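You operate a simulated robot arm through the tools that you are given. There is no shell and no other tool.

Carry out the task below with a simulated robot arm. There is one attempt and no reset: what you move stays moved.

Task
Put things in order on the island top. At the end: the honey jar from the island top stands where the clear glass with a blue band stood; the red apple is in the black baking tin; the salt mill is on the small board; the clear glass with a blue band stands where the salt mill stood; the bread roll from the island top stands where the honey jar stood; whatever was shut is shut again. Leave all else as you found it, and nothing knocked over. Set down upright: salt mill.

It is judged by the outcome, as a careful person would: the job done as asked, and still so three seconds after it is handed in. It fails if anything else is knocked over, pushed out of place, dropped, spilled or broken.

Robot
A 7-joint arm with a two-finger parallel gripper, fixed in place. Base frame: the origin is at the foot of the arm, x ahead of it, y to its left, z up; the work surface is at about z = 0. Readings come in mm, degrees, newtons and seconds.
With the tool pointing down near the work surface it reaches from about 220 to 580 mm from the base axis. Its first joint turns from -66.0 to 66.0 degrees. Payload 2.5 kg.
The TCP is the grasp point between the finger pads, 23 mm short of the fingertips. In the tool frame z runs along the fingers and y along their closing line. Largest opening 94 mm; finger width 38, thickness 10; the body of the gripper, 54 by 96 mm, starts 39 mm behind the TCP.
Orientation is that of the tool frame in the base frame, as a unit quaternion [x, y, z, w]. With the fingers straight down and closing along the base's y, the tool's x points along the base's -x, its y along +y and its z along -z.

Tools
- The arm moves only by the tool servo_tool. Its argument "motion" is a list of rows, each a list of 3 entries, a list of its own where there are three numbers: the shift along the base's x, y, z in units of 400 mm (1.0 is 400 mm), then the turn, a rotation vector about the base's x, y, z in units of 60 degrees (1.0 is 60 degrees), then the opening, from 0 (shut) to 1 (fully open). In form: [[[dx, dy, dz], [ax, ay, az], grip], ...]. A call has 1 to 20 rows; each row is the pose to reach, as a shift and turn from the pose commanded when the call began. A call with a number of a shift or a turn outside -1 to 1 is refused whole. Each row takes 0.2 s and may step no farther than 50 mm and 8.6 degrees from the row before; otherwise, or with a gripper value out of range, the whole call is refused. Where a pose cannot be reached the arm comes as near as it can. A force on the tool above 40 N (or 10 N above the force at the start of the call, whichever is more), or a blocked arm, ends the call early, and 0.2 s more pass. The fingers move at their own pace (about 108 mm/s each) and stop on an object; they squeeze with about 38 N. The grip force told is the motor's: it shows also when the fingers shut on nothing. Time passes only in rows, and 0.2 s behind the last, so rows that repeat a pose let the fingers close. It gives the time, the measured TCP pose, the force on the tool (base axes), the opening and the grip force at its end, in the units of the frame above (readings bear some noise), with the torque about the TCP (base axes, N m) and any sound that the robot's microphone picked up.
- Cameras (640 x 400 px; columns grow to the right, rows downward): "scene" is fixed at [127.3, -435.9, 543.3]; the picture's right is [0.72, -0.69, 0.00], its down [-0.45, -0.46, -0.77] and it looks along [0.53, 0.55, -0.64] (base axes); focal length 214 px, centre (320, 200). "wrist" rides on the gripper at [86, 16, -75] in the tool frame; the picture's right is [-0.18, 0.98, 0.00], its down [-0.58, -0.11, -0.81] and it looks along [-0.79, -0.15, 0.59] (tool axes); focal length 243 px, centre (320, 200). There is no depth. A picture from a camera that has moved, and an enlarged one, comes with that camera's place and axes in the base frame and with its lens. The place of the scene camera against the robot may be out by one fixed shift of up to 25 mm in any direction.
- grab_frame(camera): a new picture of that camera. The clock stands still meanwhile.
- close_up(camera, box): a new picture of the part [left, top, right, bottom] of that camera's present view, enlarged. The clock stands still meanwhile.
- job_done(): hands the job in; it is judged then, once.

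Places have to be worked out from the pictures, the camera data and where the tool is seen. Open the gripper and draw the arm clear of the work before you hand the job in, unless the task says otherwise.

The tools are called after ">>>" as name(argument=value, ...) on one line, values as JSON. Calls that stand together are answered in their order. servo_tool: Moves the arm, as the interface text tells. Its arguments: {"type":"object","properties":{"motion":{"type":"array","items":{"type":"array"}}},"required":["motion"]} The other tools are called the same way: grab_frame (camera) takes a picture; close_up (camera, box) takes an enlarged picture of a part of a camera's view; job_done () hands the job in.

At the start:

```text
time_s: 0.0
tcp_pos: [299.6, 187.0, 384.5]
orientation: [0.0, 1.0, 0.0, 0.0]
contact_force: [-0.1, -0.7, 0.9]
wrist_torque: [0.02, -0.01, -0.04]
gripper_width: 94.1
finger_force: 0.1
```

scene: 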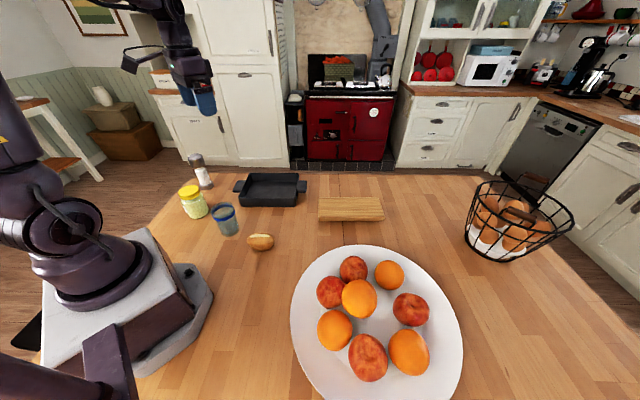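
wrist: 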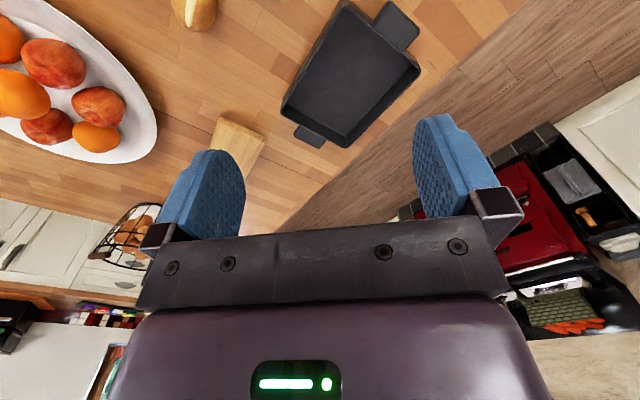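

I start by looking closely at the objects in the scene before moving anything.

>>> close_up(camera="scene", box=[160, 140, 400, 290])

>>> close_up(camera="scene", box=[280, 230, 480, 400])

>>> close_up(camera="wrist", box=[0, 0, 640, 260])

```text
2.67 times, centred on (280, 215) of scene
camera zoom: at [127.3, -435.9, 543.3], right [0.72, -0.69, 0.0], down [-0.45, -0.46, -0.77], along [0.53, 0.55, -0.64], focal length 572 px, centre (427, 160)
```

zoom: 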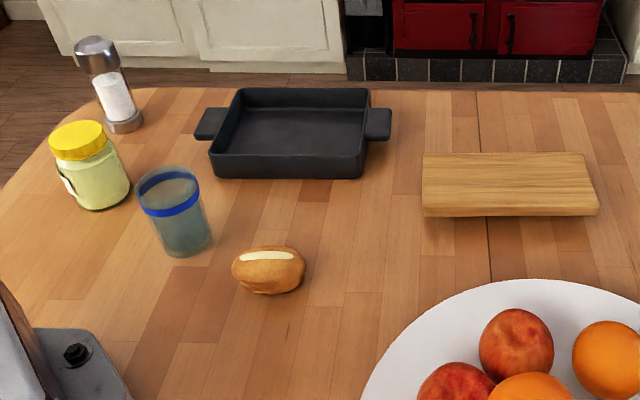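

```text
2.35 times, centred on (380, 315) of scene
camera zoom: at [127.3, -435.9, 543.3], right [0.72, -0.69, 0.0], down [-0.45, -0.46, -0.77], along [0.53, 0.55, -0.64], focal length 505 px, centre (179, -71)
```

zoom: 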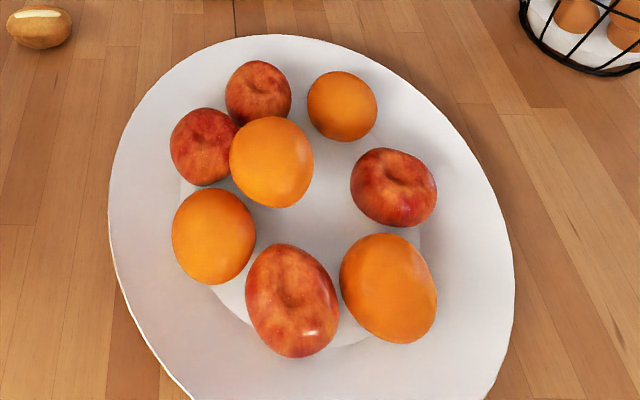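

```text
1.00 times, centred on (320, 130) of wrist (not enlarged: the box is as wide or as high as the picture)
camera zoom: at [212.6, 201.9, 460.1], right [0.18, 0.98, 0.0], down [0.58, -0.11, 0.81], along [0.79, -0.15, -0.59], focal length 243 px, centre (320, 270)
```

zoom: 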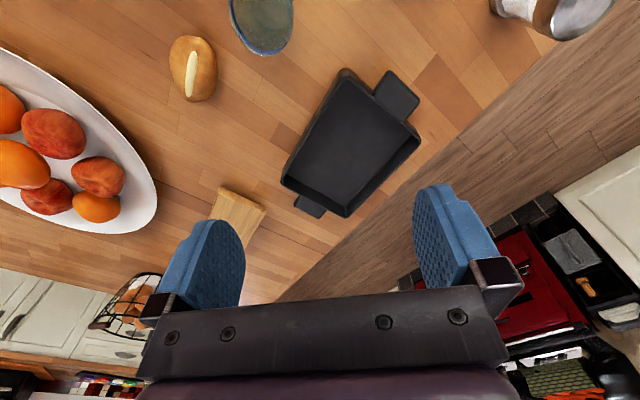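

The items read roughly as: salt mill (289,431), honey jar (200,283), glass (246,125), roll (290,0), tin (450,215), board (604,-95), all approximate. I'll swing the wrist camera toward the salt mill from a safe height to refine the numbers.

>>> servo_tool(motion=[[[-0.02, 0.05, -0.01], [0, 0, 0.1167], 1], [[-0.04, 0.1, -0.03], [0, 0, 0.2333], 1], [[-0.06, 0.15, -0.06], [0, 0, 0.35], 1], [[-0.08, 0.2, -0.09], [0, 0, 0.4667], 1], [[-0.1, 0.25, -0.12], [0, 0, 0.5833], 1], [[-0.12, 0.3, -0.15], [0, 0, 0.7], 1], [[-0.14, 0.35, -0.18], [0, 0, 0.8167], 1], [[-0.1615, 0.4, -0.21], [0, 0, 0.9333], 1]])

```text
time_s: 1.8
tcp_pos: [236.1, 346.8, 301.4]
orientation: [-0.471, 0.882, 0.0, 0.0]
contact_force: [0.4, -0.3, 0.4]
wrist_torque: [-0.01, 0.02, 0.03]
gripper_width: 94.0
finger_force: 0.1
```

The arm is at (236,347,301), yawed 56°. I take the wrist view to locate the mill and jar.

>>> close_up(camera="wrist", box=[0, 0, 640, 200])

>>> grab_frame(camera="wrist")

>>> grab_frame(camera="scene")

```text
1.00 times, centred on (320, 100) of wrist (not enlarged: the box is as wide or as high as the picture)
camera zoom: at [173.7, 282.5, 375.6], right [-0.71, 0.7, 0.0], down [0.41, 0.42, 0.81], along [0.56, 0.58, -0.59], focal length 243 px, centre (320, 300)
```

zoom: 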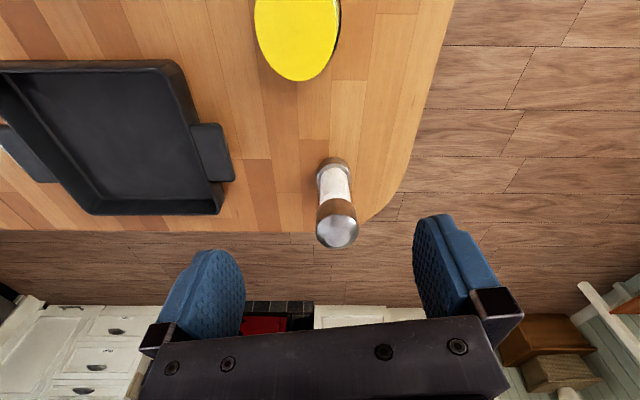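

```text
taken
camera wrist: at [173.7, 282.5, 375.6], right [-0.71, 0.7, 0.0], down [0.41, 0.42, 0.81], along [0.56, 0.58, -0.59], focal length 243 px, centre (320, 200)
```

wrist: 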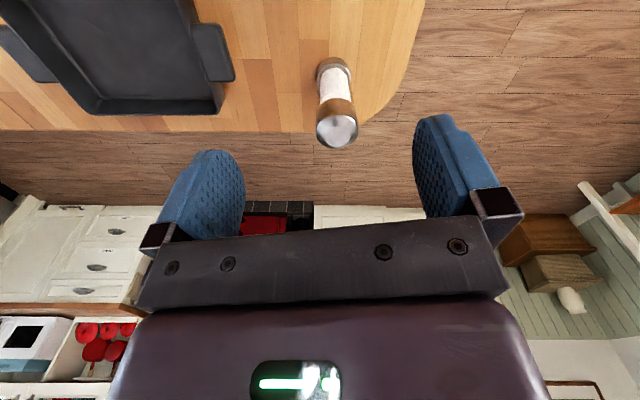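

```text
taken
```

scene: 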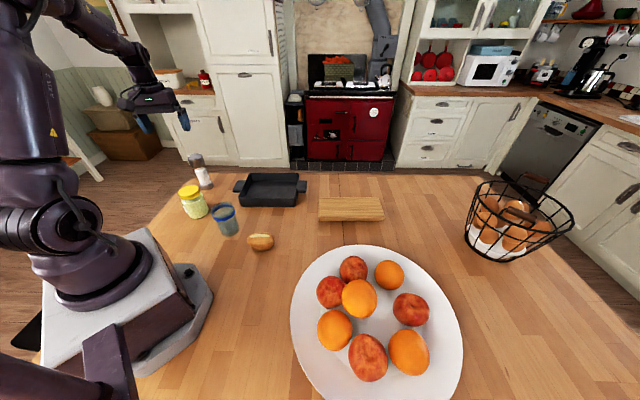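

From this view the mill stands at about (283,424) with its top near z = 148. I move above it at z = 200 with the fingers open and check the alignment.

>>> servo_tool(motion=[[[0.03, 0.05, -0.03], [0, 0, 0], 1], [[0.06, 0.1, -0.08], [0, 0, 0], 1], [[0.09, 0.15, -0.13], [0, 0, 0], 1], [[0.12, 0.194, -0.19], [0, 0, 0], 1], [[0.12, 0.194, -0.251], [0, 0, 0], 1]])

>>> close_up(camera="wrist", box=[0, 0, 640, 200])

>>> close_up(camera="scene", box=[120, 80, 280, 250])

```text
time_s: 3.0
tcp_pos: [283.0, 425.2, 201.0]
orientation: [-0.471, 0.882, 0.0, 0.0]
contact_force: [-0.1, -0.6, 0.0]
wrist_torque: [-0.03, 0.01, 0.02]
gripper_width: 93.9
finger_force: 0.0
```

```text
1.00 times, centred on (320, 100) of wrist (not enlarged: the box is as wide or as high as the picture)
camera zoom: at [220.6, 361.7, 276.0], right [-0.71, 0.7, 0.0], down [0.41, 0.42, 0.81], along [0.57, 0.57, -0.59], focal length 243 px, centre (320, 300)
```

zoom: 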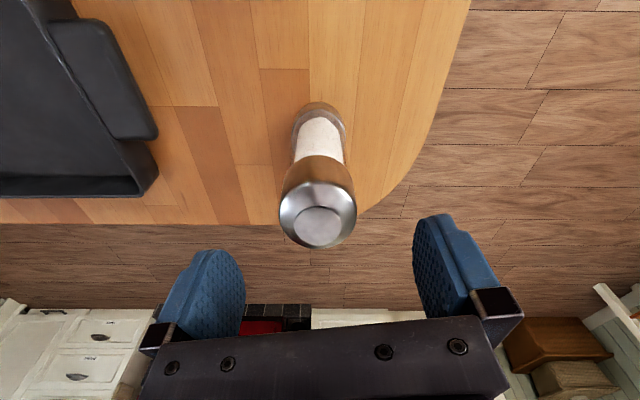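

```text
2.35 times, centred on (200, 165) of scene
camera zoom: at [127.3, -435.9, 543.3], right [0.72, -0.69, 0.0], down [-0.45, -0.46, -0.77], along [0.53, 0.55, -0.64], focal length 505 px, centre (602, 282)
```

zoom: 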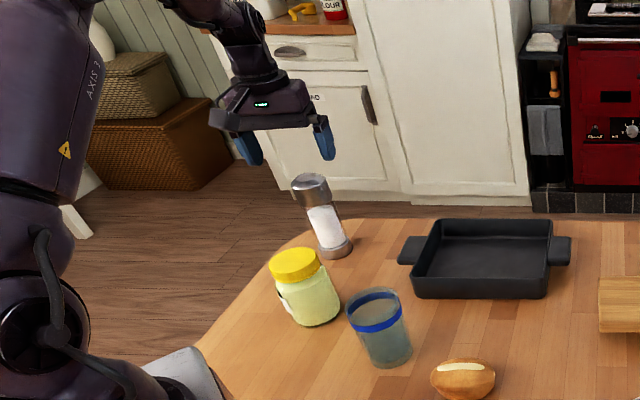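

The fingers straddle the mill, but my depth estimates along the reach disagree by about 10 mm. I zoom in on the mill in the wrist view to settle it.

>>> close_up(camera="wrist", box=[240, 0, 400, 100])

>>> close_up(camera="scene", box=[170, 140, 250, 190])

```text
4.00 times, centred on (320, 50) of wrist
camera zoom: at [220.6, 361.7, 276.0], right [-0.71, 0.7, 0.0], down [0.41, 0.42, 0.81], along [0.57, 0.57, -0.59], focal length 970 px, centre (320, 800)
```

zoom: 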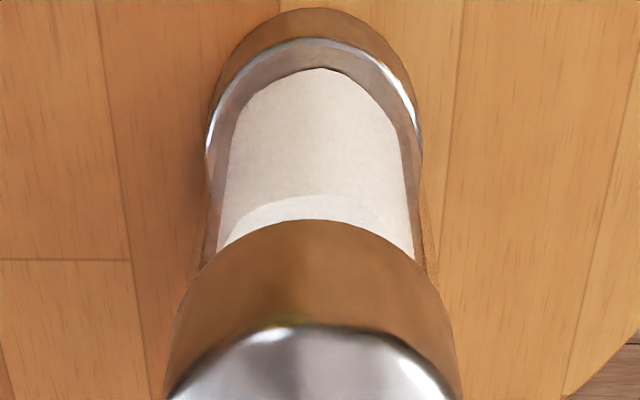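

```text
8.00 times, centred on (210, 165) of scene
camera zoom: at [127.3, -435.9, 543.3], right [0.72, -0.69, 0.0], down [-0.45, -0.46, -0.77], along [0.53, 0.55, -0.64], focal length 1716 px, centre (1200, 480)
```

zoom: 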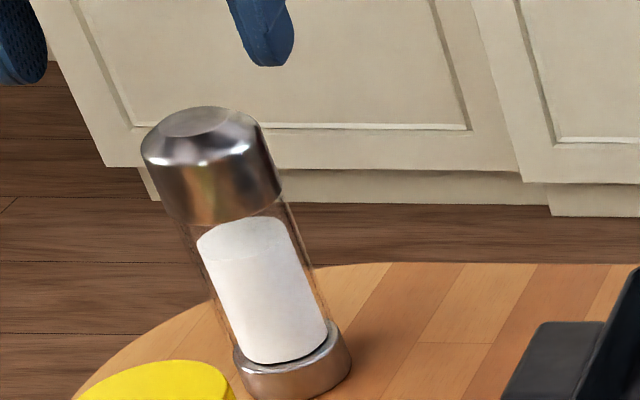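

The mill's foot edge puts its centre at about (289.5,430), with its top at z ≈ 149. I shift about 8 mm outward, descend to z ≈ 117 so the pads meet the metal cap, and close.

>>> servo_tool(motion=[[[0.016, 0.0135, -0.03], [0, 0, 0], 1], [[0.016, 0.0135, -0.08], [0, 0, 0], 1], [[0.016, 0.0135, -0.13], [0, 0, 0], 1], [[0.016, 0.0135, -0.17], [0, 0, 0], 1], [[0.016, 0.0135, -0.207], [0, 0, 0], 1], [[0.016, 0.0135, -0.207], [0, 0, 0], 1]])

>>> close_up(camera="scene", box=[150, 110, 270, 200])

>>> grab_frame(camera="wrist")

```text
time_s: 4.4
tcp_pos: [288.5, 430.7, 119.5]
orientation: [-0.469, 0.883, 0.0, 0.0]
contact_force: [0.3, -0.5, 0.9]
wrist_torque: [0.0, -0.04, 0.03]
gripper_width: 93.8
finger_force: 0.1
```

```text
4.44 times, centred on (210, 155) of scene
camera zoom: at [127.3, -435.9, 543.3], right [0.72, -0.69, 0.0], down [-0.45, -0.46, -0.77], along [0.53, 0.55, -0.64], focal length 953 px, centre (809, 400)
```

zoom: 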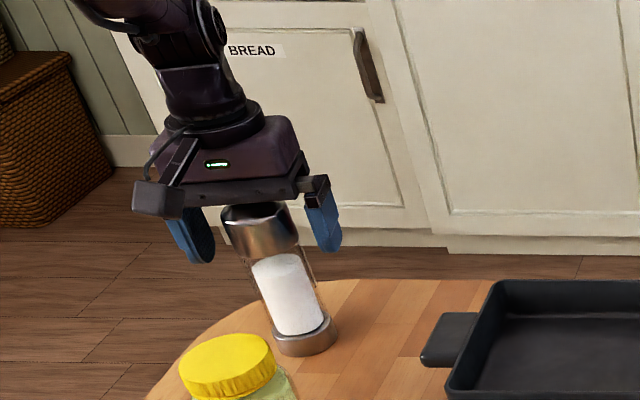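

```text
taken
camera wrist: at [227.1, 366.6, 193.4], right [-0.71, 0.7, 0.0], down [0.42, 0.42, 0.81], along [0.57, 0.57, -0.59], focal length 243 px, centre (320, 200)
```

wrist: 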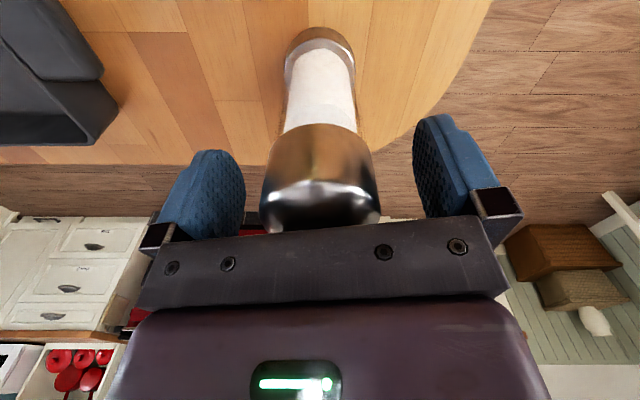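

The mill is centred between the pads with clearance to the gripper body. I close on the cap now.

>>> servo_tool(motion=[[[0, 0, 0], [0, 0, 0], 0.6], [[0, 0, 0], [0, 0, 0], 0.3], [[0, 0, 0], [0, 0, 0], 0.3], [[0, 0, 0], [0, 0, 0], 0.3], [[0, 0, 0], [0, 0, 0], 0.3]])

```text
time_s: 5.6
tcp_pos: [289.8, 430.8, 119.5]
orientation: [-0.47, 0.883, 0.0, 0.0]
contact_force: [0.6, 0.4, 0.7]
wrist_torque: [0.04, -0.03, 0.0]
gripper_width: 49.9
finger_force: 37.9
```

The grip is firm at 49.9 mm and 38 N. I lift straight up and check that the mill comes along.

>>> servo_tool(motion=[[[0, 0, 0.03], [0, 0, 0], 0.3], [[0, 0, 0.1], [0, 0, 0], 0.3], [[0, 0, 0.19], [0, 0, 0], 0.3], [[0, 0, 0.28], [0, 0, 0], 0.3], [[0, 0, 0.37], [0, 0, 0], 0.3], [[0, 0, 0.457], [0, 0, 0], 0.3]])

>>> grab_frame(camera="scene")

```text
time_s: 7.0
tcp_pos: [288.6, 430.9, 303.9]
orientation: [-0.47, 0.883, 0.0, 0.0]
contact_force: [0.9, 0.1, -2.3]
wrist_torque: [0.01, 0.0, 0.0]
gripper_width: 49.8
finger_force: 38.3
```

```text
taken
```

scene: 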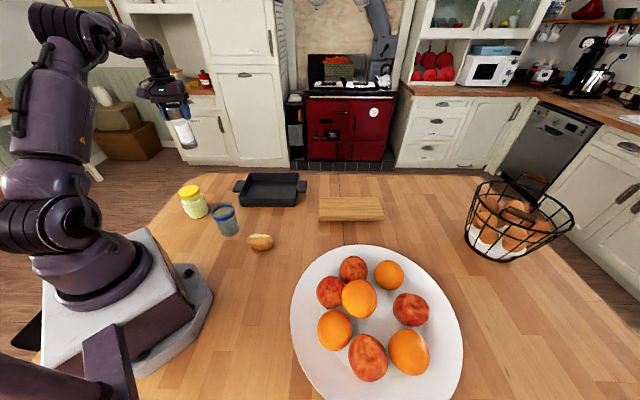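

The mill is in hand, about 0.25 kg and steady. I carry it high and swing toward the board, stopping short at about (450,60) so the wrist camera can see the board past the mill.

>>> servo_tool(motion=[[[0.0334, -0.0771, 0], [0, 0, -0.0819], 0.3], [[0.0668, -0.1542, 0], [0, 0, -0.1638], 0.3], [[0.1003, -0.2312, 0], [0, 0, -0.2457], 0.3], [[0.1337, -0.3083, 0], [0, 0, -0.3277], 0.3], [[0.1671, -0.3854, 0], [0, 0, -0.4096], 0.3], [[0.2005, -0.4625, 0], [0, 0, -0.4915], 0.3], [[0.2339, -0.5396, 0], [0, 0, -0.5734], 0.3], [[0.2673, -0.6167, 0], [0, 0, -0.6553], 0.3], [[0.3008, -0.6937, 0], [0, 0, -0.7372], 0.3], [[0.3342, -0.7708, 0], [0, 0, -0.8192], 0.3], [[0.3676, -0.8479, 0], [0, 0, -0.9011], 0.3], [[0.401, -0.925, 0], [0, 0, -0.983], 0.3], [[0.401, -0.925, 0], [0, 0, -0.983], 0.3]])

>>> grab_frame(camera="wrist")

>>> close_up(camera="wrist", box=[0, 0, 640, 200])

>>> grab_frame(camera="scene")

```text
time_s: 9.8
tcp_pos: [450.5, 58.5, 302.1]
orientation: [0.026, 1.0, 0.0, 0.0]
contact_force: [0.1, 0.4, -2.3]
wrist_torque: [-0.01, 0.04, 0.03]
gripper_width: 50.0
finger_force: 37.9
```

```text
taken
camera wrist: at [364.5, 78.8, 377.1], right [0.24, 0.97, 0.0], down [0.58, -0.14, 0.81], along [0.78, -0.19, -0.59], focal length 243 px, centre (320, 200)
```

wrist: 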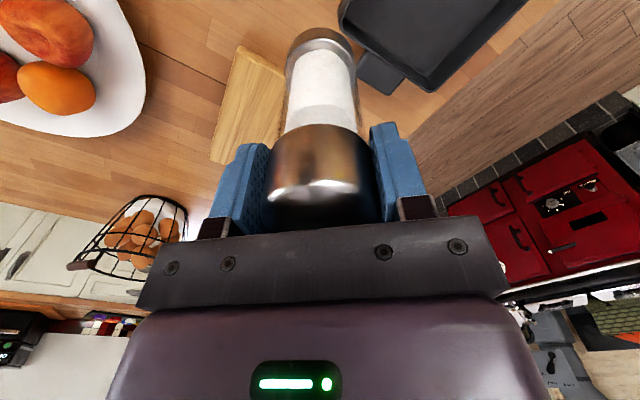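

```text
1.00 times, centred on (320, 100) of wrist (not enlarged: the box is as wide or as high as the picture)
camera zoom: at [364.5, 78.8, 377.1], right [0.24, 0.97, 0.0], down [0.58, -0.14, 0.81], along [0.78, -0.19, -0.59], focal length 243 px, centre (320, 300)
```

zoom: 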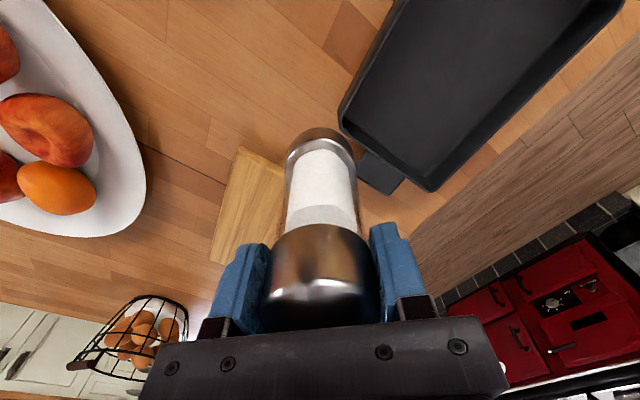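

```text
taken
```

scene: 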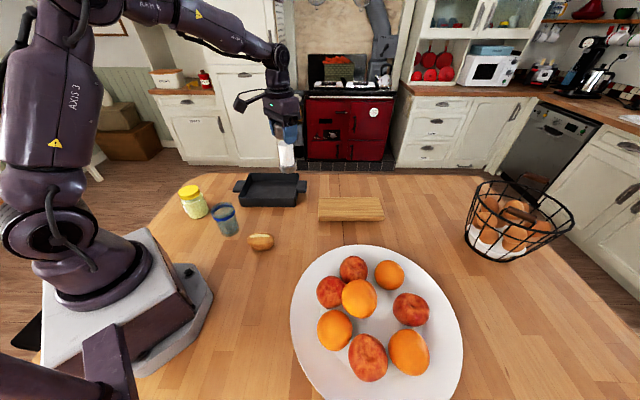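

The board's near corner works out at about (478,-60), with its long axis running along (0.74,-0.68). I'll move the mill over (552,-60), about 55 mm in from the left end, at z = 200 and recheck.

>>> servo_tool(motion=[[[0.051, -0.06, -0.02], [0, 0, 0], 0.3], [[0.102, -0.12, -0.05], [0, 0, 0], 0.3], [[0.153, -0.18, -0.1], [0, 0, 0], 0.3], [[0.204, -0.24, -0.15], [0, 0, 0], 0.3], [[0.255, -0.3, -0.2], [0, 0, 0], 0.3], [[0.255, -0.3, -0.25], [0, 0, 0], 0.3], [[0.255, -0.3, -0.25], [0, 0, 0], 0.3]])

>>> close_up(camera="wrist", box=[0, 0, 640, 200])

>>> close_up(camera="scene", box=[260, 120, 420, 230])

```text
time_s: 11.4
tcp_pos: [552.6, -60.2, 200.8]
orientation: [0.027, 1.0, 0.0, 0.0]
contact_force: [0.7, 0.6, -2.7]
wrist_torque: [-0.02, -0.01, 0.02]
gripper_width: 49.8
finger_force: 37.7
```

```text
1.00 times, centred on (320, 100) of wrist (not enlarged: the box is as wide or as high as the picture)
camera zoom: at [467.4, -41.1, 275.4], right [0.23, 0.97, 0.0], down [0.58, -0.14, 0.81], along [0.78, -0.19, -0.59], focal length 243 px, centre (320, 300)
```

zoom: 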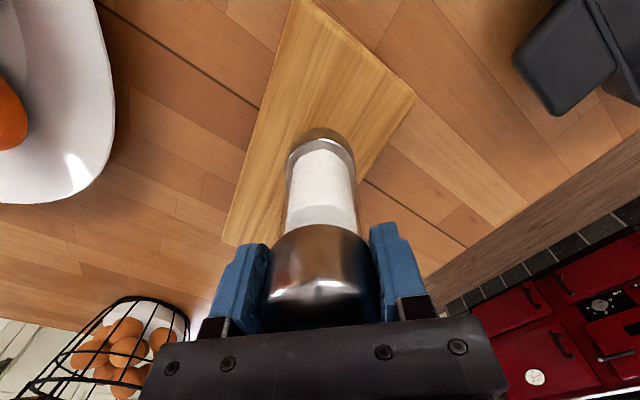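

```text
3.64 times, centred on (340, 175) of scene
camera zoom: at [127.4, -435.9, 543.3], right [0.72, -0.69, 0.0], down [-0.45, -0.46, -0.77], along [0.53, 0.55, -0.64], focal length 780 px, centre (247, 291)
```

zoom: 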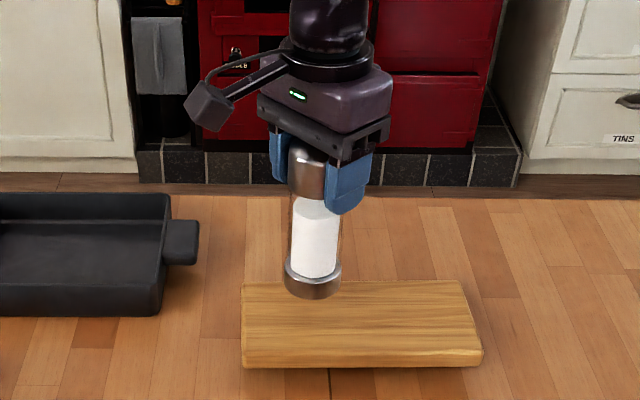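

The wrist view says the mill is over the board, but the scene view suggests it is near the front edge and perhaps leaning. I zoom in before lowering anything.

>>> close_up(camera="scene", box=[305, 135, 385, 225])

>>> close_up(camera="wrist", box=[220, 0, 420, 120])

>>> close_up(camera="wrist", box=[0, 0, 640, 20])

```text
4.44 times, centred on (345, 180) of scene
camera zoom: at [127.4, -435.9, 543.3], right [0.72, -0.69, 0.0], down [-0.45, -0.46, -0.77], along [0.53, 0.55, -0.64], focal length 953 px, centre (209, 289)
```

zoom: 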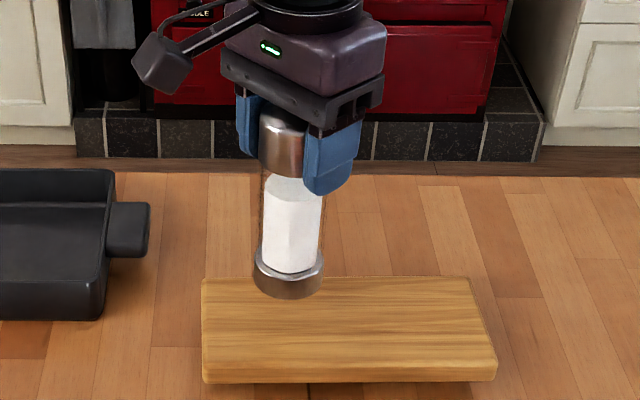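

```text
3.20 times, centred on (320, 60) of wrist
camera zoom: at [467.4, -41.1, 275.4], right [0.23, 0.97, 0.0], down [0.58, -0.14, 0.81], along [0.78, -0.19, -0.59], focal length 776 px, centre (320, 648)
```

zoom: 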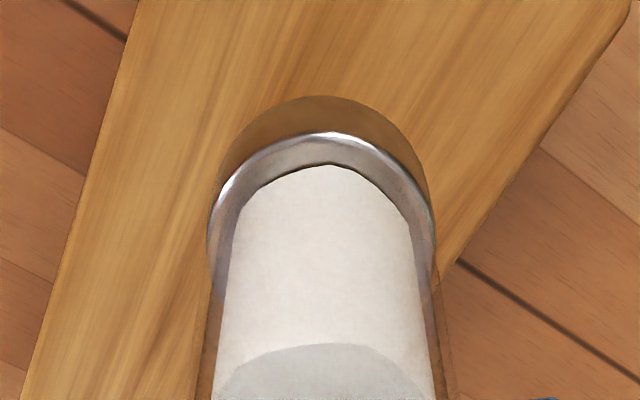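

```text
1.00 times, centred on (320, 10) of wrist (not enlarged: the box is as wide or as high as the picture)
camera zoom: at [467.4, -41.1, 275.4], right [0.23, 0.97, 0.0], down [0.58, -0.14, 0.81], along [0.78, -0.19, -0.59], focal length 243 px, centre (320, 390)
```

zoom: 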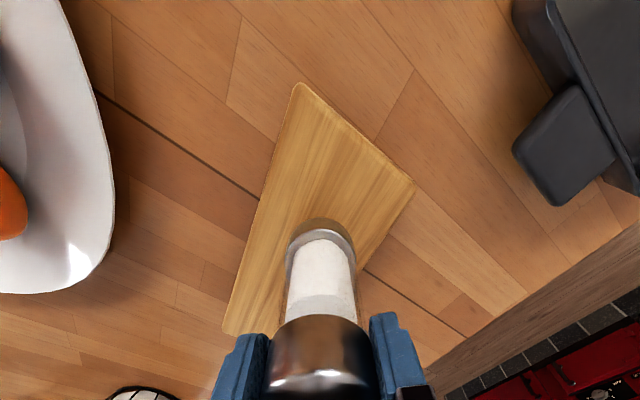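

Comparing both cameras, the mill hangs vertically over the board in either reading, about 62 mm in from the left end and mid-depth, but the board top may sit higher than I assumed (20–40 mm). I descend 25 mm and look again, watching the force.

>>> servo_tool(motion=[[[0, 0, -0.02], [0, 0, 0], 0.3], [[0, 0, -0.04], [0, 0, 0], 0.3], [[0, 0, -0.0625], [0, 0, 0], 0.3], [[0, 0, -0.0625], [0, 0, 0], 0.3]])

>>> close_up(camera="scene", box=[305, 155, 385, 225])

>>> close_up(camera="wrist", box=[0, 0, 640, 20])

```text
time_s: 12.4
tcp_pos: [551.6, -60.4, 176.0]
orientation: [0.026, 1.0, 0.0, 0.0]
contact_force: [-0.9, -0.2, -3.2]
wrist_torque: [0.02, 0.02, 0.04]
gripper_width: 49.9
finger_force: 38.1
```

```text
5.71 times, centred on (345, 190) of scene
camera zoom: at [127.4, -435.9, 543.3], right [0.72, -0.69, 0.0], down [-0.45, -0.46, -0.77], along [0.53, 0.55, -0.64], focal length 1226 px, centre (177, 257)
```

zoom: 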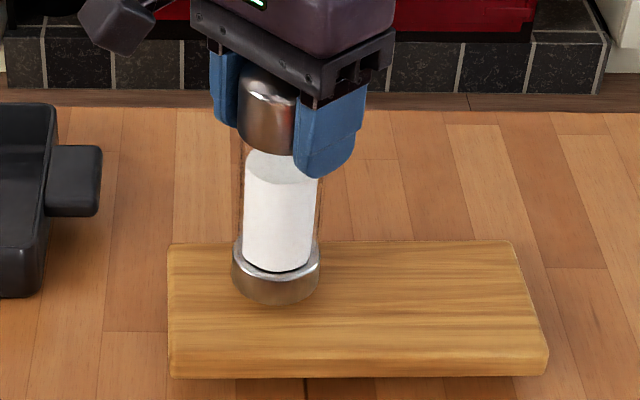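

```text
1.00 times, centred on (320, 10) of wrist (not enlarged: the box is as wide or as high as the picture)
camera zoom: at [466.2, -41.1, 250.3], right [0.23, 0.97, 0.0], down [0.58, -0.14, 0.81], along [0.78, -0.19, -0.59], focal length 243 px, centre (320, 390)
```

zoom: 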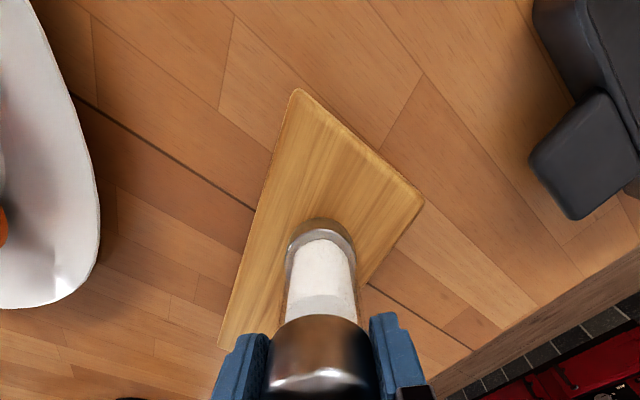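

The foot is still clear of the board, since the force is unchanged. I shift 5 mm toward the board's mid-depth and lower another 10 mm.

>>> servo_tool(motion=[[[0.008, 0.009, 0], [0, 0, 0], 0.3], [[0.008, 0.009, -0.012], [0, 0, 0], 0.3], [[0.008, 0.009, -0.025], [0, 0, 0], 0.3], [[0.008, 0.009, -0.025], [0, 0, 0], 0.3]])

>>> close_up(camera="scene", box=[305, 155, 385, 225])

```text
time_s: 13.4
tcp_pos: [555.0, -56.2, 166.4]
orientation: [0.026, 1.0, 0.0, 0.0]
contact_force: [0.3, 1.0, -2.7]
wrist_torque: [0.0, 0.0, -0.05]
gripper_width: 50.2
finger_force: 38.0
```

```text
5.71 times, centred on (345, 190) of scene
camera zoom: at [127.4, -435.9, 543.3], right [0.72, -0.69, 0.0], down [-0.45, -0.46, -0.77], along [0.53, 0.55, -0.64], focal length 1226 px, centre (177, 257)
```

zoom: 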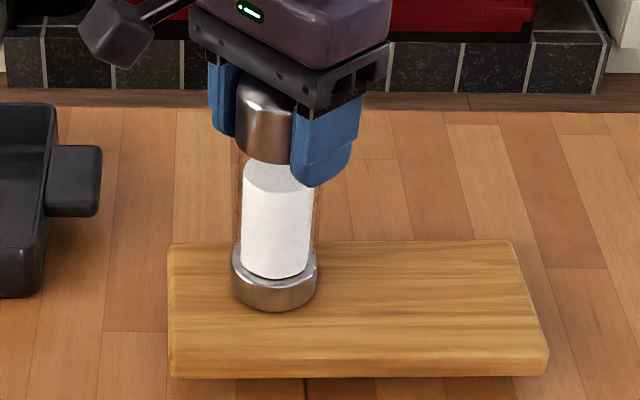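

Still no contact at foot height ≈ 47 mm. I lower further in small steps with the force check.

>>> servo_tool(motion=[[[0, 0, -0.006], [0, 0, 0], 0.3], [[0, 0, -0.012], [0, 0, 0], 0.3], [[0, 0, -0.018], [0, 0, 0], 0.3], [[0, 0, -0.018], [0, 0, 0], 0.3]])

```text
time_s: 14.4
tcp_pos: [555.9, -56.2, 161.9]
orientation: [0.026, 1.0, 0.0, 0.004]
contact_force: [-3.5, 1.7, 27.0]
wrist_torque: [-0.07, -0.06, 0.01]
gripper_width: 49.6
finger_force: 38.5
```

Contact: 27 N upward at TCP z ≈ 162, so the board top really is near z ≈ 43. I ease up about 2.4 mm to relieve the push and look before releasing.

>>> servo_tool(motion=[[[0, 0, 0.003], [0, 0, 0], 0.3], [[0, 0, 0.005], [0, 0, 0], 0.3], [[0, 0, 0.005], [0, 0, 0], 0.3]])

>>> close_up(camera="scene", box=[305, 155, 385, 225])

>>> close_up(camera="wrist", box=[220, 0, 420, 120])

```text
time_s: 15.2
tcp_pos: [555.2, -55.7, 162.4]
orientation: [0.026, 1.0, 0.001, 0.002]
contact_force: [6.5, -0.7, 14.7]
wrist_torque: [-0.07, -1.07, 0.0]
gripper_width: 50.3
finger_force: 38.2
```

```text
5.71 times, centred on (345, 190) of scene
camera zoom: at [127.3, -435.9, 543.3], right [0.72, -0.69, 0.0], down [-0.44, -0.46, -0.77], along [0.53, 0.55, -0.64], focal length 1226 px, centre (177, 257)
```

zoom: 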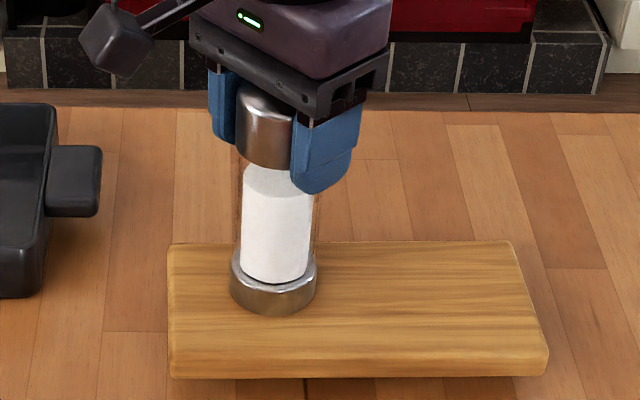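

```text
3.20 times, centred on (320, 60) of wrist
camera zoom: at [469.1, -37.2, 235.7], right [0.23, 0.97, 0.0], down [0.57, -0.14, 0.81], along [0.79, -0.19, -0.59], focal length 776 px, centre (320, 648)
```

zoom: 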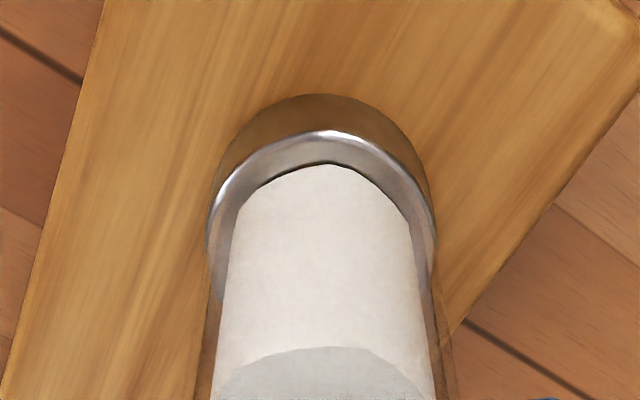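

Slight residual load (15 N and a small moment). I ease up another 2 mm and then open the fingers just enough to let the mill settle.

>>> servo_tool(motion=[[[0, 0, 0.003], [0, 0, 0], 0.3], [[0, 0, 0.0055], [0, 0, 0], 0.3], [[0, 0, 0.0055], [0, 0, 0], 0.3]])

```text
time_s: 16.0
tcp_pos: [553.2, -55.8, 162.3]
orientation: [0.026, 1.0, 0.0, -0.003]
contact_force: [1.9, 0.9, 1.0]
wrist_torque: [0.05, -0.25, 0.01]
gripper_width: 50.0
finger_force: 37.7
```

The load is now near zero, so the mill is resting on the board. I open the fingers gradually.

>>> servo_tool(motion=[[[0, 0, 0], [0, 0, 0], 0.55], [[0, 0, 0], [0, 0, 0], 0.58], [[0, 0, 0], [0, 0, 0], 0.65], [[0, 0, 0], [0, 0, 0], 0.8], [[0, 0, 0], [0, 0, 0], 1], [[0, 0, 0], [0, 0, 0], 1]])

>>> close_up(camera="scene", box=[305, 155, 385, 225])

>>> grab_frame(camera="wrist")

```text
time_s: 17.4
tcp_pos: [555.9, -55.5, 163.9]
orientation: [0.027, 1.0, 0.0, 0.001]
contact_force: [-0.5, 0.4, 1.3]
wrist_torque: [0.01, -0.01, 0.02]
gripper_width: 93.8
finger_force: 0.1
```

```text
5.71 times, centred on (345, 190) of scene
camera zoom: at [127.3, -435.9, 543.3], right [0.72, -0.69, 0.0], down [-0.45, -0.46, -0.77], along [0.53, 0.55, -0.64], focal length 1226 px, centre (177, 257)
```

zoom: 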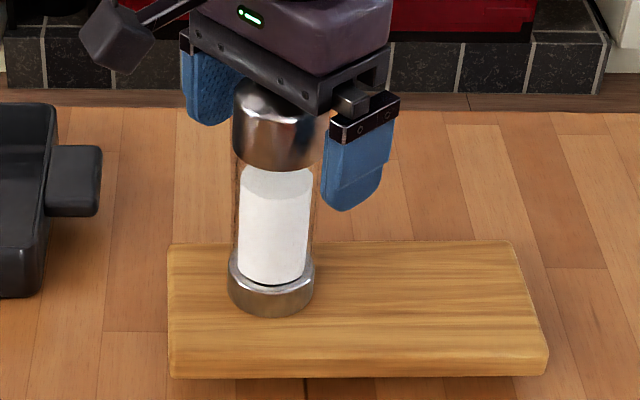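

```text
taken
camera wrist: at [469.1, -37.5, 237.8], right [0.23, 0.97, 0.0], down [0.57, -0.14, 0.81], along [0.78, -0.19, -0.59], focal length 243 px, centre (320, 200)
```

wrist: 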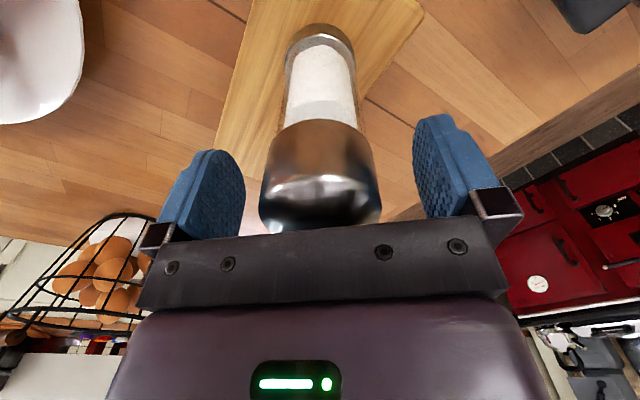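

The mill stands upright on the board and the fingers are clear. I raise straight up, then swing over toward the glass for a look.

>>> servo_tool(motion=[[[0, 0, 0.06], [0, 0, 0], 1], [[0, 0, 0.15], [0, 0, 0], 1], [[0, 0, 0.25], [0, 0, 0], 1], [[0, 0, 0.34], [0, 0, 0], 1], [[-0.0694, 0.0423, 0.34], [0, 0, 0.047], 1], [[-0.1387, 0.0845, 0.34], [0, 0, 0.094], 1], [[-0.2081, 0.1268, 0.34], [0, 0, 0.141], 1], [[-0.2775, 0.1691, 0.34], [0, 0, 0.188], 1], [[-0.3468, 0.2114, 0.34], [0, 0, 0.235], 1], [[-0.4162, 0.2536, 0.34], [0, 0, 0.282], 1], [[-0.4856, 0.2959, 0.34], [0, 0, 0.329], 1], [[-0.5549, 0.3382, 0.34], [0, 0, 0.376], 1], [[-0.6243, 0.3805, 0.34], [0, 0, 0.423], 1], [[-0.6937, 0.4227, 0.34], [0, 0, 0.47], 1], [[-0.763, 0.465, 0.34], [0, 0, 0.517], 1], [[-0.763, 0.465, 0.34], [0, 0, 0.517], 1]])

>>> close_up(camera="wrist", box=[0, 0, 640, 20])

>>> grab_frame(camera="scene")

```text
time_s: 20.8
tcp_pos: [248.8, 130.9, 299.4]
orientation: [-0.243, 0.97, 0.0, 0.0]
contact_force: [0.6, 0.3, 0.6]
wrist_torque: [0.0, 0.0, 0.01]
gripper_width: 94.4
finger_force: 0.1
```

```text
1.00 times, centred on (320, 10) of wrist (not enlarged: the box is as wide or as high as the picture)
camera zoom: at [165.2, 103.2, 373.8], right [-0.3, 0.95, 0.0], down [0.56, 0.18, 0.81], along [0.77, 0.24, -0.59], focal length 243 px, centre (320, 390)
```

zoom: 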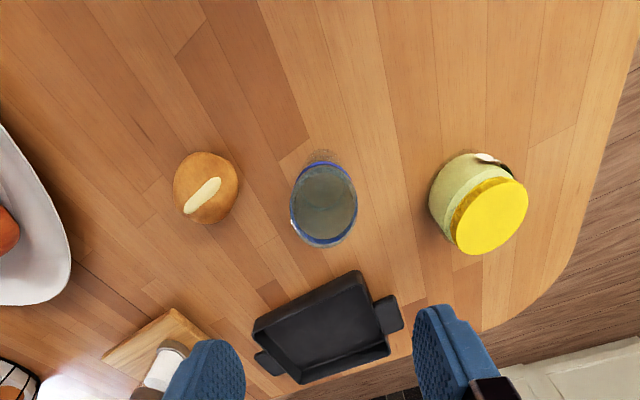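

```text
taken
```

scene: 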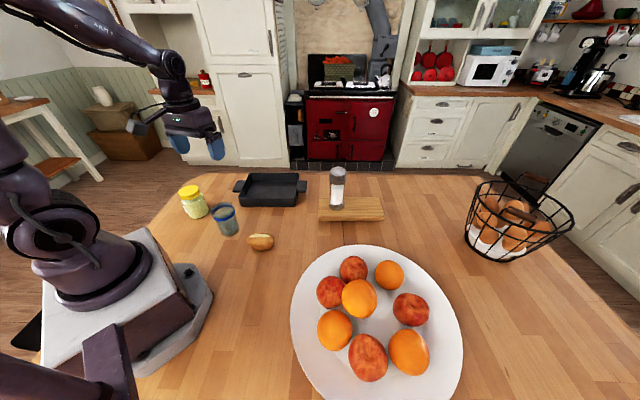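

The mill stands fine on the board, and this view shows the roll, glass and jar together. I zoom in on each to measure it.

>>> close_up(camera="wrist", box=[260, -60, 400, 60])

>>> close_up(camera="wrist", box=[400, -60, 560, 80])

>>> close_up(camera="wrist", box=[150, -60, 270, 40])

```text
refused: -60 is not a number from 0 to 400
```

```text
refused: -60 is not a number from 0 to 400
```

```text
refused: -60 is not a number from 0 to 400
```

Negative rows are refused, so I use thin boxes at the top edge, which get expanded to the picture's aspect.

>>> close_up(camera="wrist", box=[244, 0, 404, 24])

>>> close_up(camera="wrist", box=[392, 0, 568, 24])

>>> close_up(camera="wrist", box=[136, 0, 276, 2])

```text
4.00 times, centred on (324, 12) of wrist
camera zoom: at [165.2, 103.2, 373.8], right [-0.3, 0.95, 0.0], down [0.56, 0.18, 0.81], along [0.77, 0.24, -0.59], focal length 970 px, centre (304, 952)
```

zoom: 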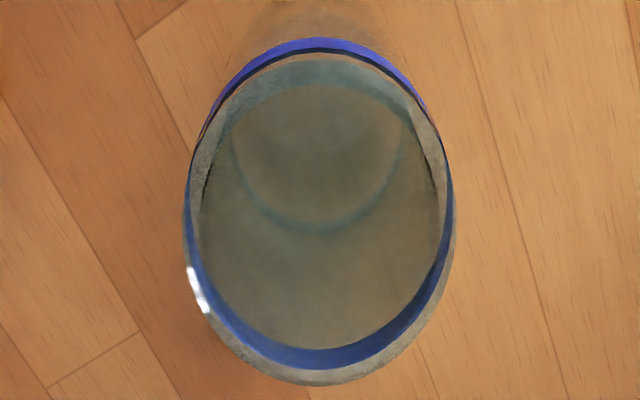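

```text
3.64 times, centred on (480, 12) of wrist
camera zoom: at [165.2, 103.2, 373.8], right [-0.3, 0.95, 0.0], down [0.56, 0.18, 0.81], along [0.77, 0.24, -0.59], focal length 882 px, centre (-262, 884)
```

zoom: 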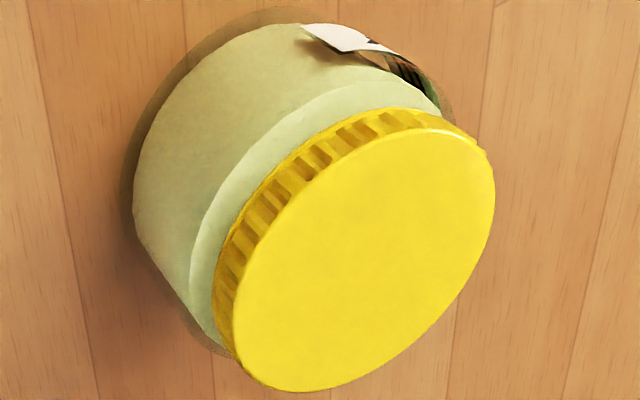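

```text
4.57 times, centred on (206, 1) of wrist
camera zoom: at [165.2, 103.2, 373.8], right [-0.3, 0.95, 0.0], down [0.56, 0.18, 0.81], along [0.77, 0.24, -0.59], focal length 1109 px, centre (841, 1110)
```

zoom: 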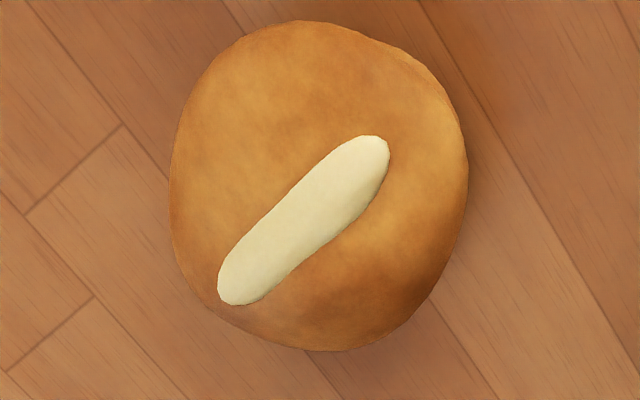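

Glass: centre about (247,132.5), rim about 65 mm across, height about 95. Jar: about (201.5,288.5), lid about 61 mm across, top z ≈ 100. Roll: about (289,3). I descend over the glass to z = 150 first and check.

>>> servo_tool(motion=[[[-0.004, 0.003, -0.08], [0, 0, 0], 1], [[-0.008, 0.006, -0.17], [0, 0, 0], 1], [[-0.008, 0.006, -0.27], [0, 0, 0], 1], [[-0.008, 0.006, -0.37], [0, 0, 0], 1], [[-0.008, 0.006, -0.37], [0, 0, 0], 1]])

>>> close_up(camera="wrist", box=[0, 0, 640, 100])

>>> close_up(camera="scene", box=[160, 150, 280, 260])

```text
time_s: 22.0
tcp_pos: [245.5, 134.3, 150.8]
orientation: [-0.242, 0.97, 0.0, 0.0]
contact_force: [0.3, -0.6, 0.2]
wrist_torque: [0.01, -0.01, -0.03]
gripper_width: 94.3
finger_force: 0.0
```

```text
1.00 times, centred on (320, 50) of wrist (not enlarged: the box is as wide or as high as the picture)
camera zoom: at [161.1, 106.7, 224.8], right [-0.3, 0.95, 0.0], down [0.56, 0.18, 0.81], along [0.77, 0.24, -0.59], focal length 243 px, centre (320, 350)
```

zoom: 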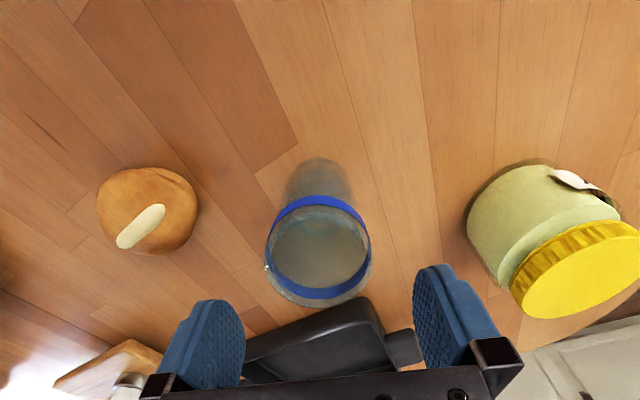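

```text
3.64 times, centred on (220, 205) of scene
camera zoom: at [127.3, -435.9, 543.3], right [0.72, -0.69, 0.0], down [-0.45, -0.46, -0.77], along [0.53, 0.55, -0.64], focal length 780 px, centre (684, 182)
```

zoom: 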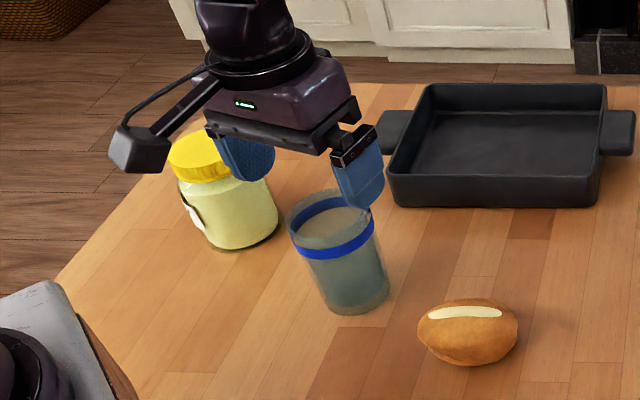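

The glass is centred between the fingers, with clear space to the jar and roll. I descend to z ≈ 64, leaving the rim clear of the gripper body, and close gently in stages.

>>> servo_tool(motion=[[[0.002, 0.001, -0.06], [0, 0, 0], 1], [[0.002, 0.001, -0.12], [0, 0, 0], 1], [[0.002, 0.001, -0.17], [0, 0, 0], 1], [[0.002, 0.001, -0.218], [0, 0, 0], 1], [[0.002, 0.001, -0.218], [0, 0, 0], 1]])

>>> close_up(camera="scene", box=[160, 150, 280, 260])

>>> close_up(camera="wrist", box=[0, 0, 640, 200])

```text
time_s: 23.2
tcp_pos: [246.0, 132.6, 62.9]
orientation: [-0.242, 0.97, -0.001, -0.001]
contact_force: [0.1, 0.8, -0.2]
wrist_torque: [-0.02, 0.0, -0.02]
gripper_width: 94.2
finger_force: 0.0
```

```text
3.64 times, centred on (220, 205) of scene
camera zoom: at [127.3, -435.9, 543.3], right [0.72, -0.69, 0.0], down [-0.45, -0.46, -0.77], along [0.53, 0.55, -0.64], focal length 780 px, centre (684, 182)
```

zoom: 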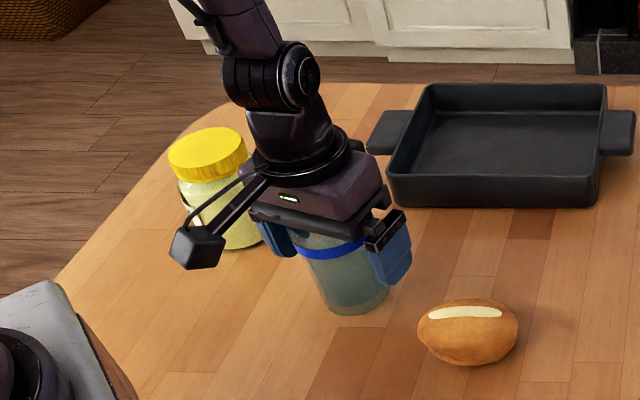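

```text
1.00 times, centred on (320, 100) of wrist (not enlarged: the box is as wide or as high as the picture)
camera zoom: at [162.6, 105.1, 137.7], right [-0.3, 0.95, 0.0], down [0.56, 0.18, 0.81], along [0.77, 0.24, -0.59], focal length 243 px, centre (320, 300)
```

zoom: 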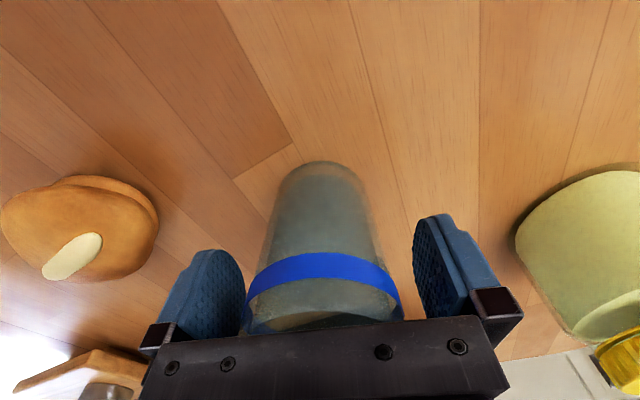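

The glass sits centred between the pads, with its base at about (247,133.5). I close on it now.

>>> servo_tool(motion=[[[0, 0, 0], [0, 0, 0], 0.8], [[0, 0, 0], [0, 0, 0], 0.7], [[0, 0, 0], [0, 0, 0], 0.6], [[0, 0, 0], [0, 0, 0], 0.5], [[0, 0, 0], [0, 0, 0], 0.5]])

```text
time_s: 24.4
tcp_pos: [247.4, 134.0, 62.8]
orientation: [-0.242, 0.97, 0.0, 0.0]
contact_force: [0.6, 0.8, 0.7]
wrist_torque: [0.03, -0.05, -0.01]
gripper_width: 63.6
finger_force: 38.1
```

Firm grip at 63.6 mm. I lift the glass straight up smoothly.

>>> servo_tool(motion=[[[0, 0, 0.02], [0, 0, 0], 0.5], [[0, 0, 0.07], [0, 0, 0], 0.5], [[0, 0, 0.14], [0, 0, 0], 0.5], [[0, 0, 0.22], [0, 0, 0], 0.5], [[0, 0, 0.3], [0, 0, 0], 0.5], [[0, 0, 0.37], [0, 0, 0], 0.5], [[0, 0, 0.42], [0, 0, 0], 0.5], [[0, 0, 0.42], [0, 0, 0], 0.5]])

>>> grab_frame(camera="scene")

```text
time_s: 26.2
tcp_pos: [246.8, 133.6, 232.4]
orientation: [-0.242, 0.97, 0.0, 0.0]
contact_force: [0.0, -0.4, -1.7]
wrist_torque: [-0.01, 0.01, 0.0]
gripper_width: 63.0
finger_force: 37.9
```

```text
taken
```

scene: 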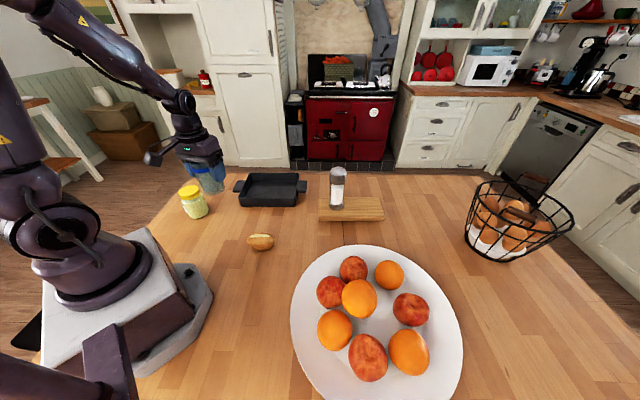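

The glass is held level. I carry it over to the mill's old spot at (289.5,430), turning the wrist with the arm.

>>> servo_tool(motion=[[[0.006, 0.04, 0], [0, 0, 0.025], 0.5], [[0.017, 0.12, 0], [0, 0, 0.075], 0.5], [[0.029, 0.2, 0], [0, 0, 0.126], 0.5], [[0.04, 0.28, 0], [0, 0, 0.176], 0.5], [[0.0515, 0.36, 0], [0, 0, 0.226], 0.5], [[0.063, 0.44, 0], [0, 0, 0.277], 0.5], [[0.074, 0.52, 0], [0, 0, 0.327], 0.5], [[0.0857, 0.6, 0], [0, 0, 0.377], 0.5], [[0.097, 0.68, 0], [0, 0, 0.428], 0.5], [[0.106, 0.7425, 0], [0, 0, 0.467], 0.5], [[0.106, 0.7425, -0.05], [0, 0, 0.467], 0.5], [[0.106, 0.7425, -0.12], [0, 0, 0.467], 0.5], [[0.106, 0.7425, -0.2], [0, 0, 0.467], 0.5], [[0.106, 0.7425, -0.2], [0, 0, 0.467], 0.5]])

>>> close_up(camera="wrist", box=[0, 0, 640, 100])

>>> close_up(camera="scene", box=[150, 120, 270, 240])

```text
time_s: 29.2
tcp_pos: [290.3, 428.4, 153.0]
orientation: [-0.47, 0.882, 0.0, 0.0]
contact_force: [-0.2, -0.6, -3.1]
wrist_torque: [0.01, -0.02, -0.02]
gripper_width: 63.1
finger_force: 37.9
```

```text
1.00 times, centred on (320, 50) of wrist (not enlarged: the box is as wide or as high as the picture)
camera zoom: at [227.6, 363.7, 226.4], right [-0.71, 0.7, 0.0], down [0.41, 0.42, 0.81], along [0.57, 0.57, -0.59], focal length 243 px, centre (320, 350)
```

zoom: 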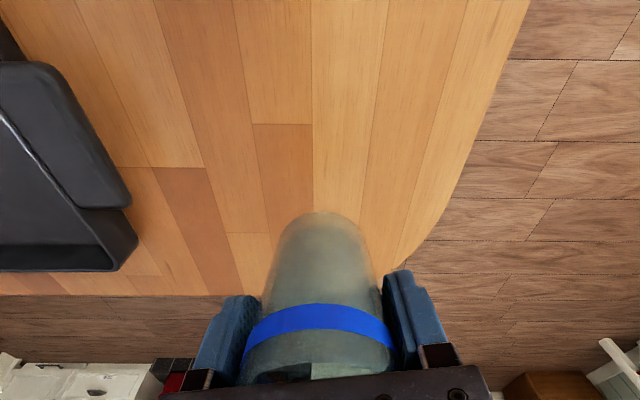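

```text
3.33 times, centred on (210, 180) of scene
camera zoom: at [127.4, -435.9, 543.3], right [0.72, -0.69, 0.0], down [-0.45, -0.46, -0.77], along [0.53, 0.55, -0.64], focal length 715 px, centre (687, 267)
```

zoom: 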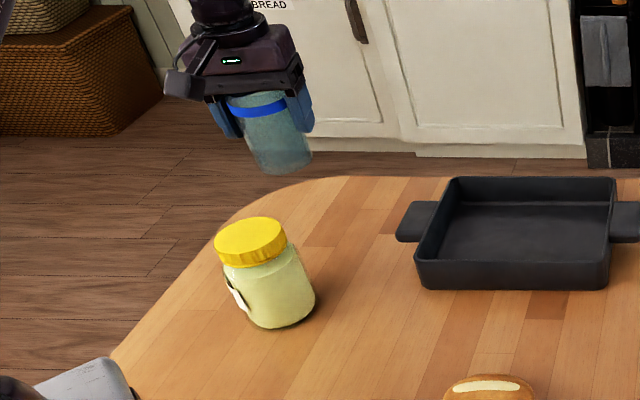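

The glass hangs level above the mill's old spot. I lower it to about 2 mm above the table height and then feel for contact.

>>> servo_tool(motion=[[[0.002, 0.003, -0.06], [0, 0, 0], 0.5], [[0.002, 0.003, -0.12], [0, 0, 0], 0.5], [[0.002, 0.003, -0.17], [0, 0, 0], 0.5], [[0.002, 0.003, -0.2], [0, 0, 0], 0.5], [[0.002, 0.003, -0.214], [0, 0, 0], 0.5], [[0.002, 0.003, -0.214], [0, 0, 0], 0.5]])

>>> close_up(camera="scene", box=[150, 120, 270, 240])

```text
time_s: 30.6
tcp_pos: [288.7, 431.6, 66.9]
orientation: [-0.471, 0.882, 0.0, 0.0]
contact_force: [0.2, 0.0, -2.4]
wrist_torque: [-0.01, 0.01, 0.03]
gripper_width: 63.0
finger_force: 37.3
```

```text
3.33 times, centred on (210, 180) of scene
camera zoom: at [127.3, -435.9, 543.3], right [0.72, -0.69, 0.0], down [-0.45, -0.46, -0.77], along [0.53, 0.55, -0.64], focal length 715 px, centre (687, 267)
```

zoom: 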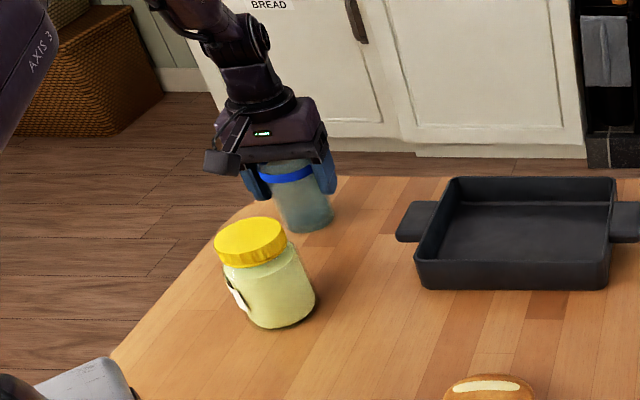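

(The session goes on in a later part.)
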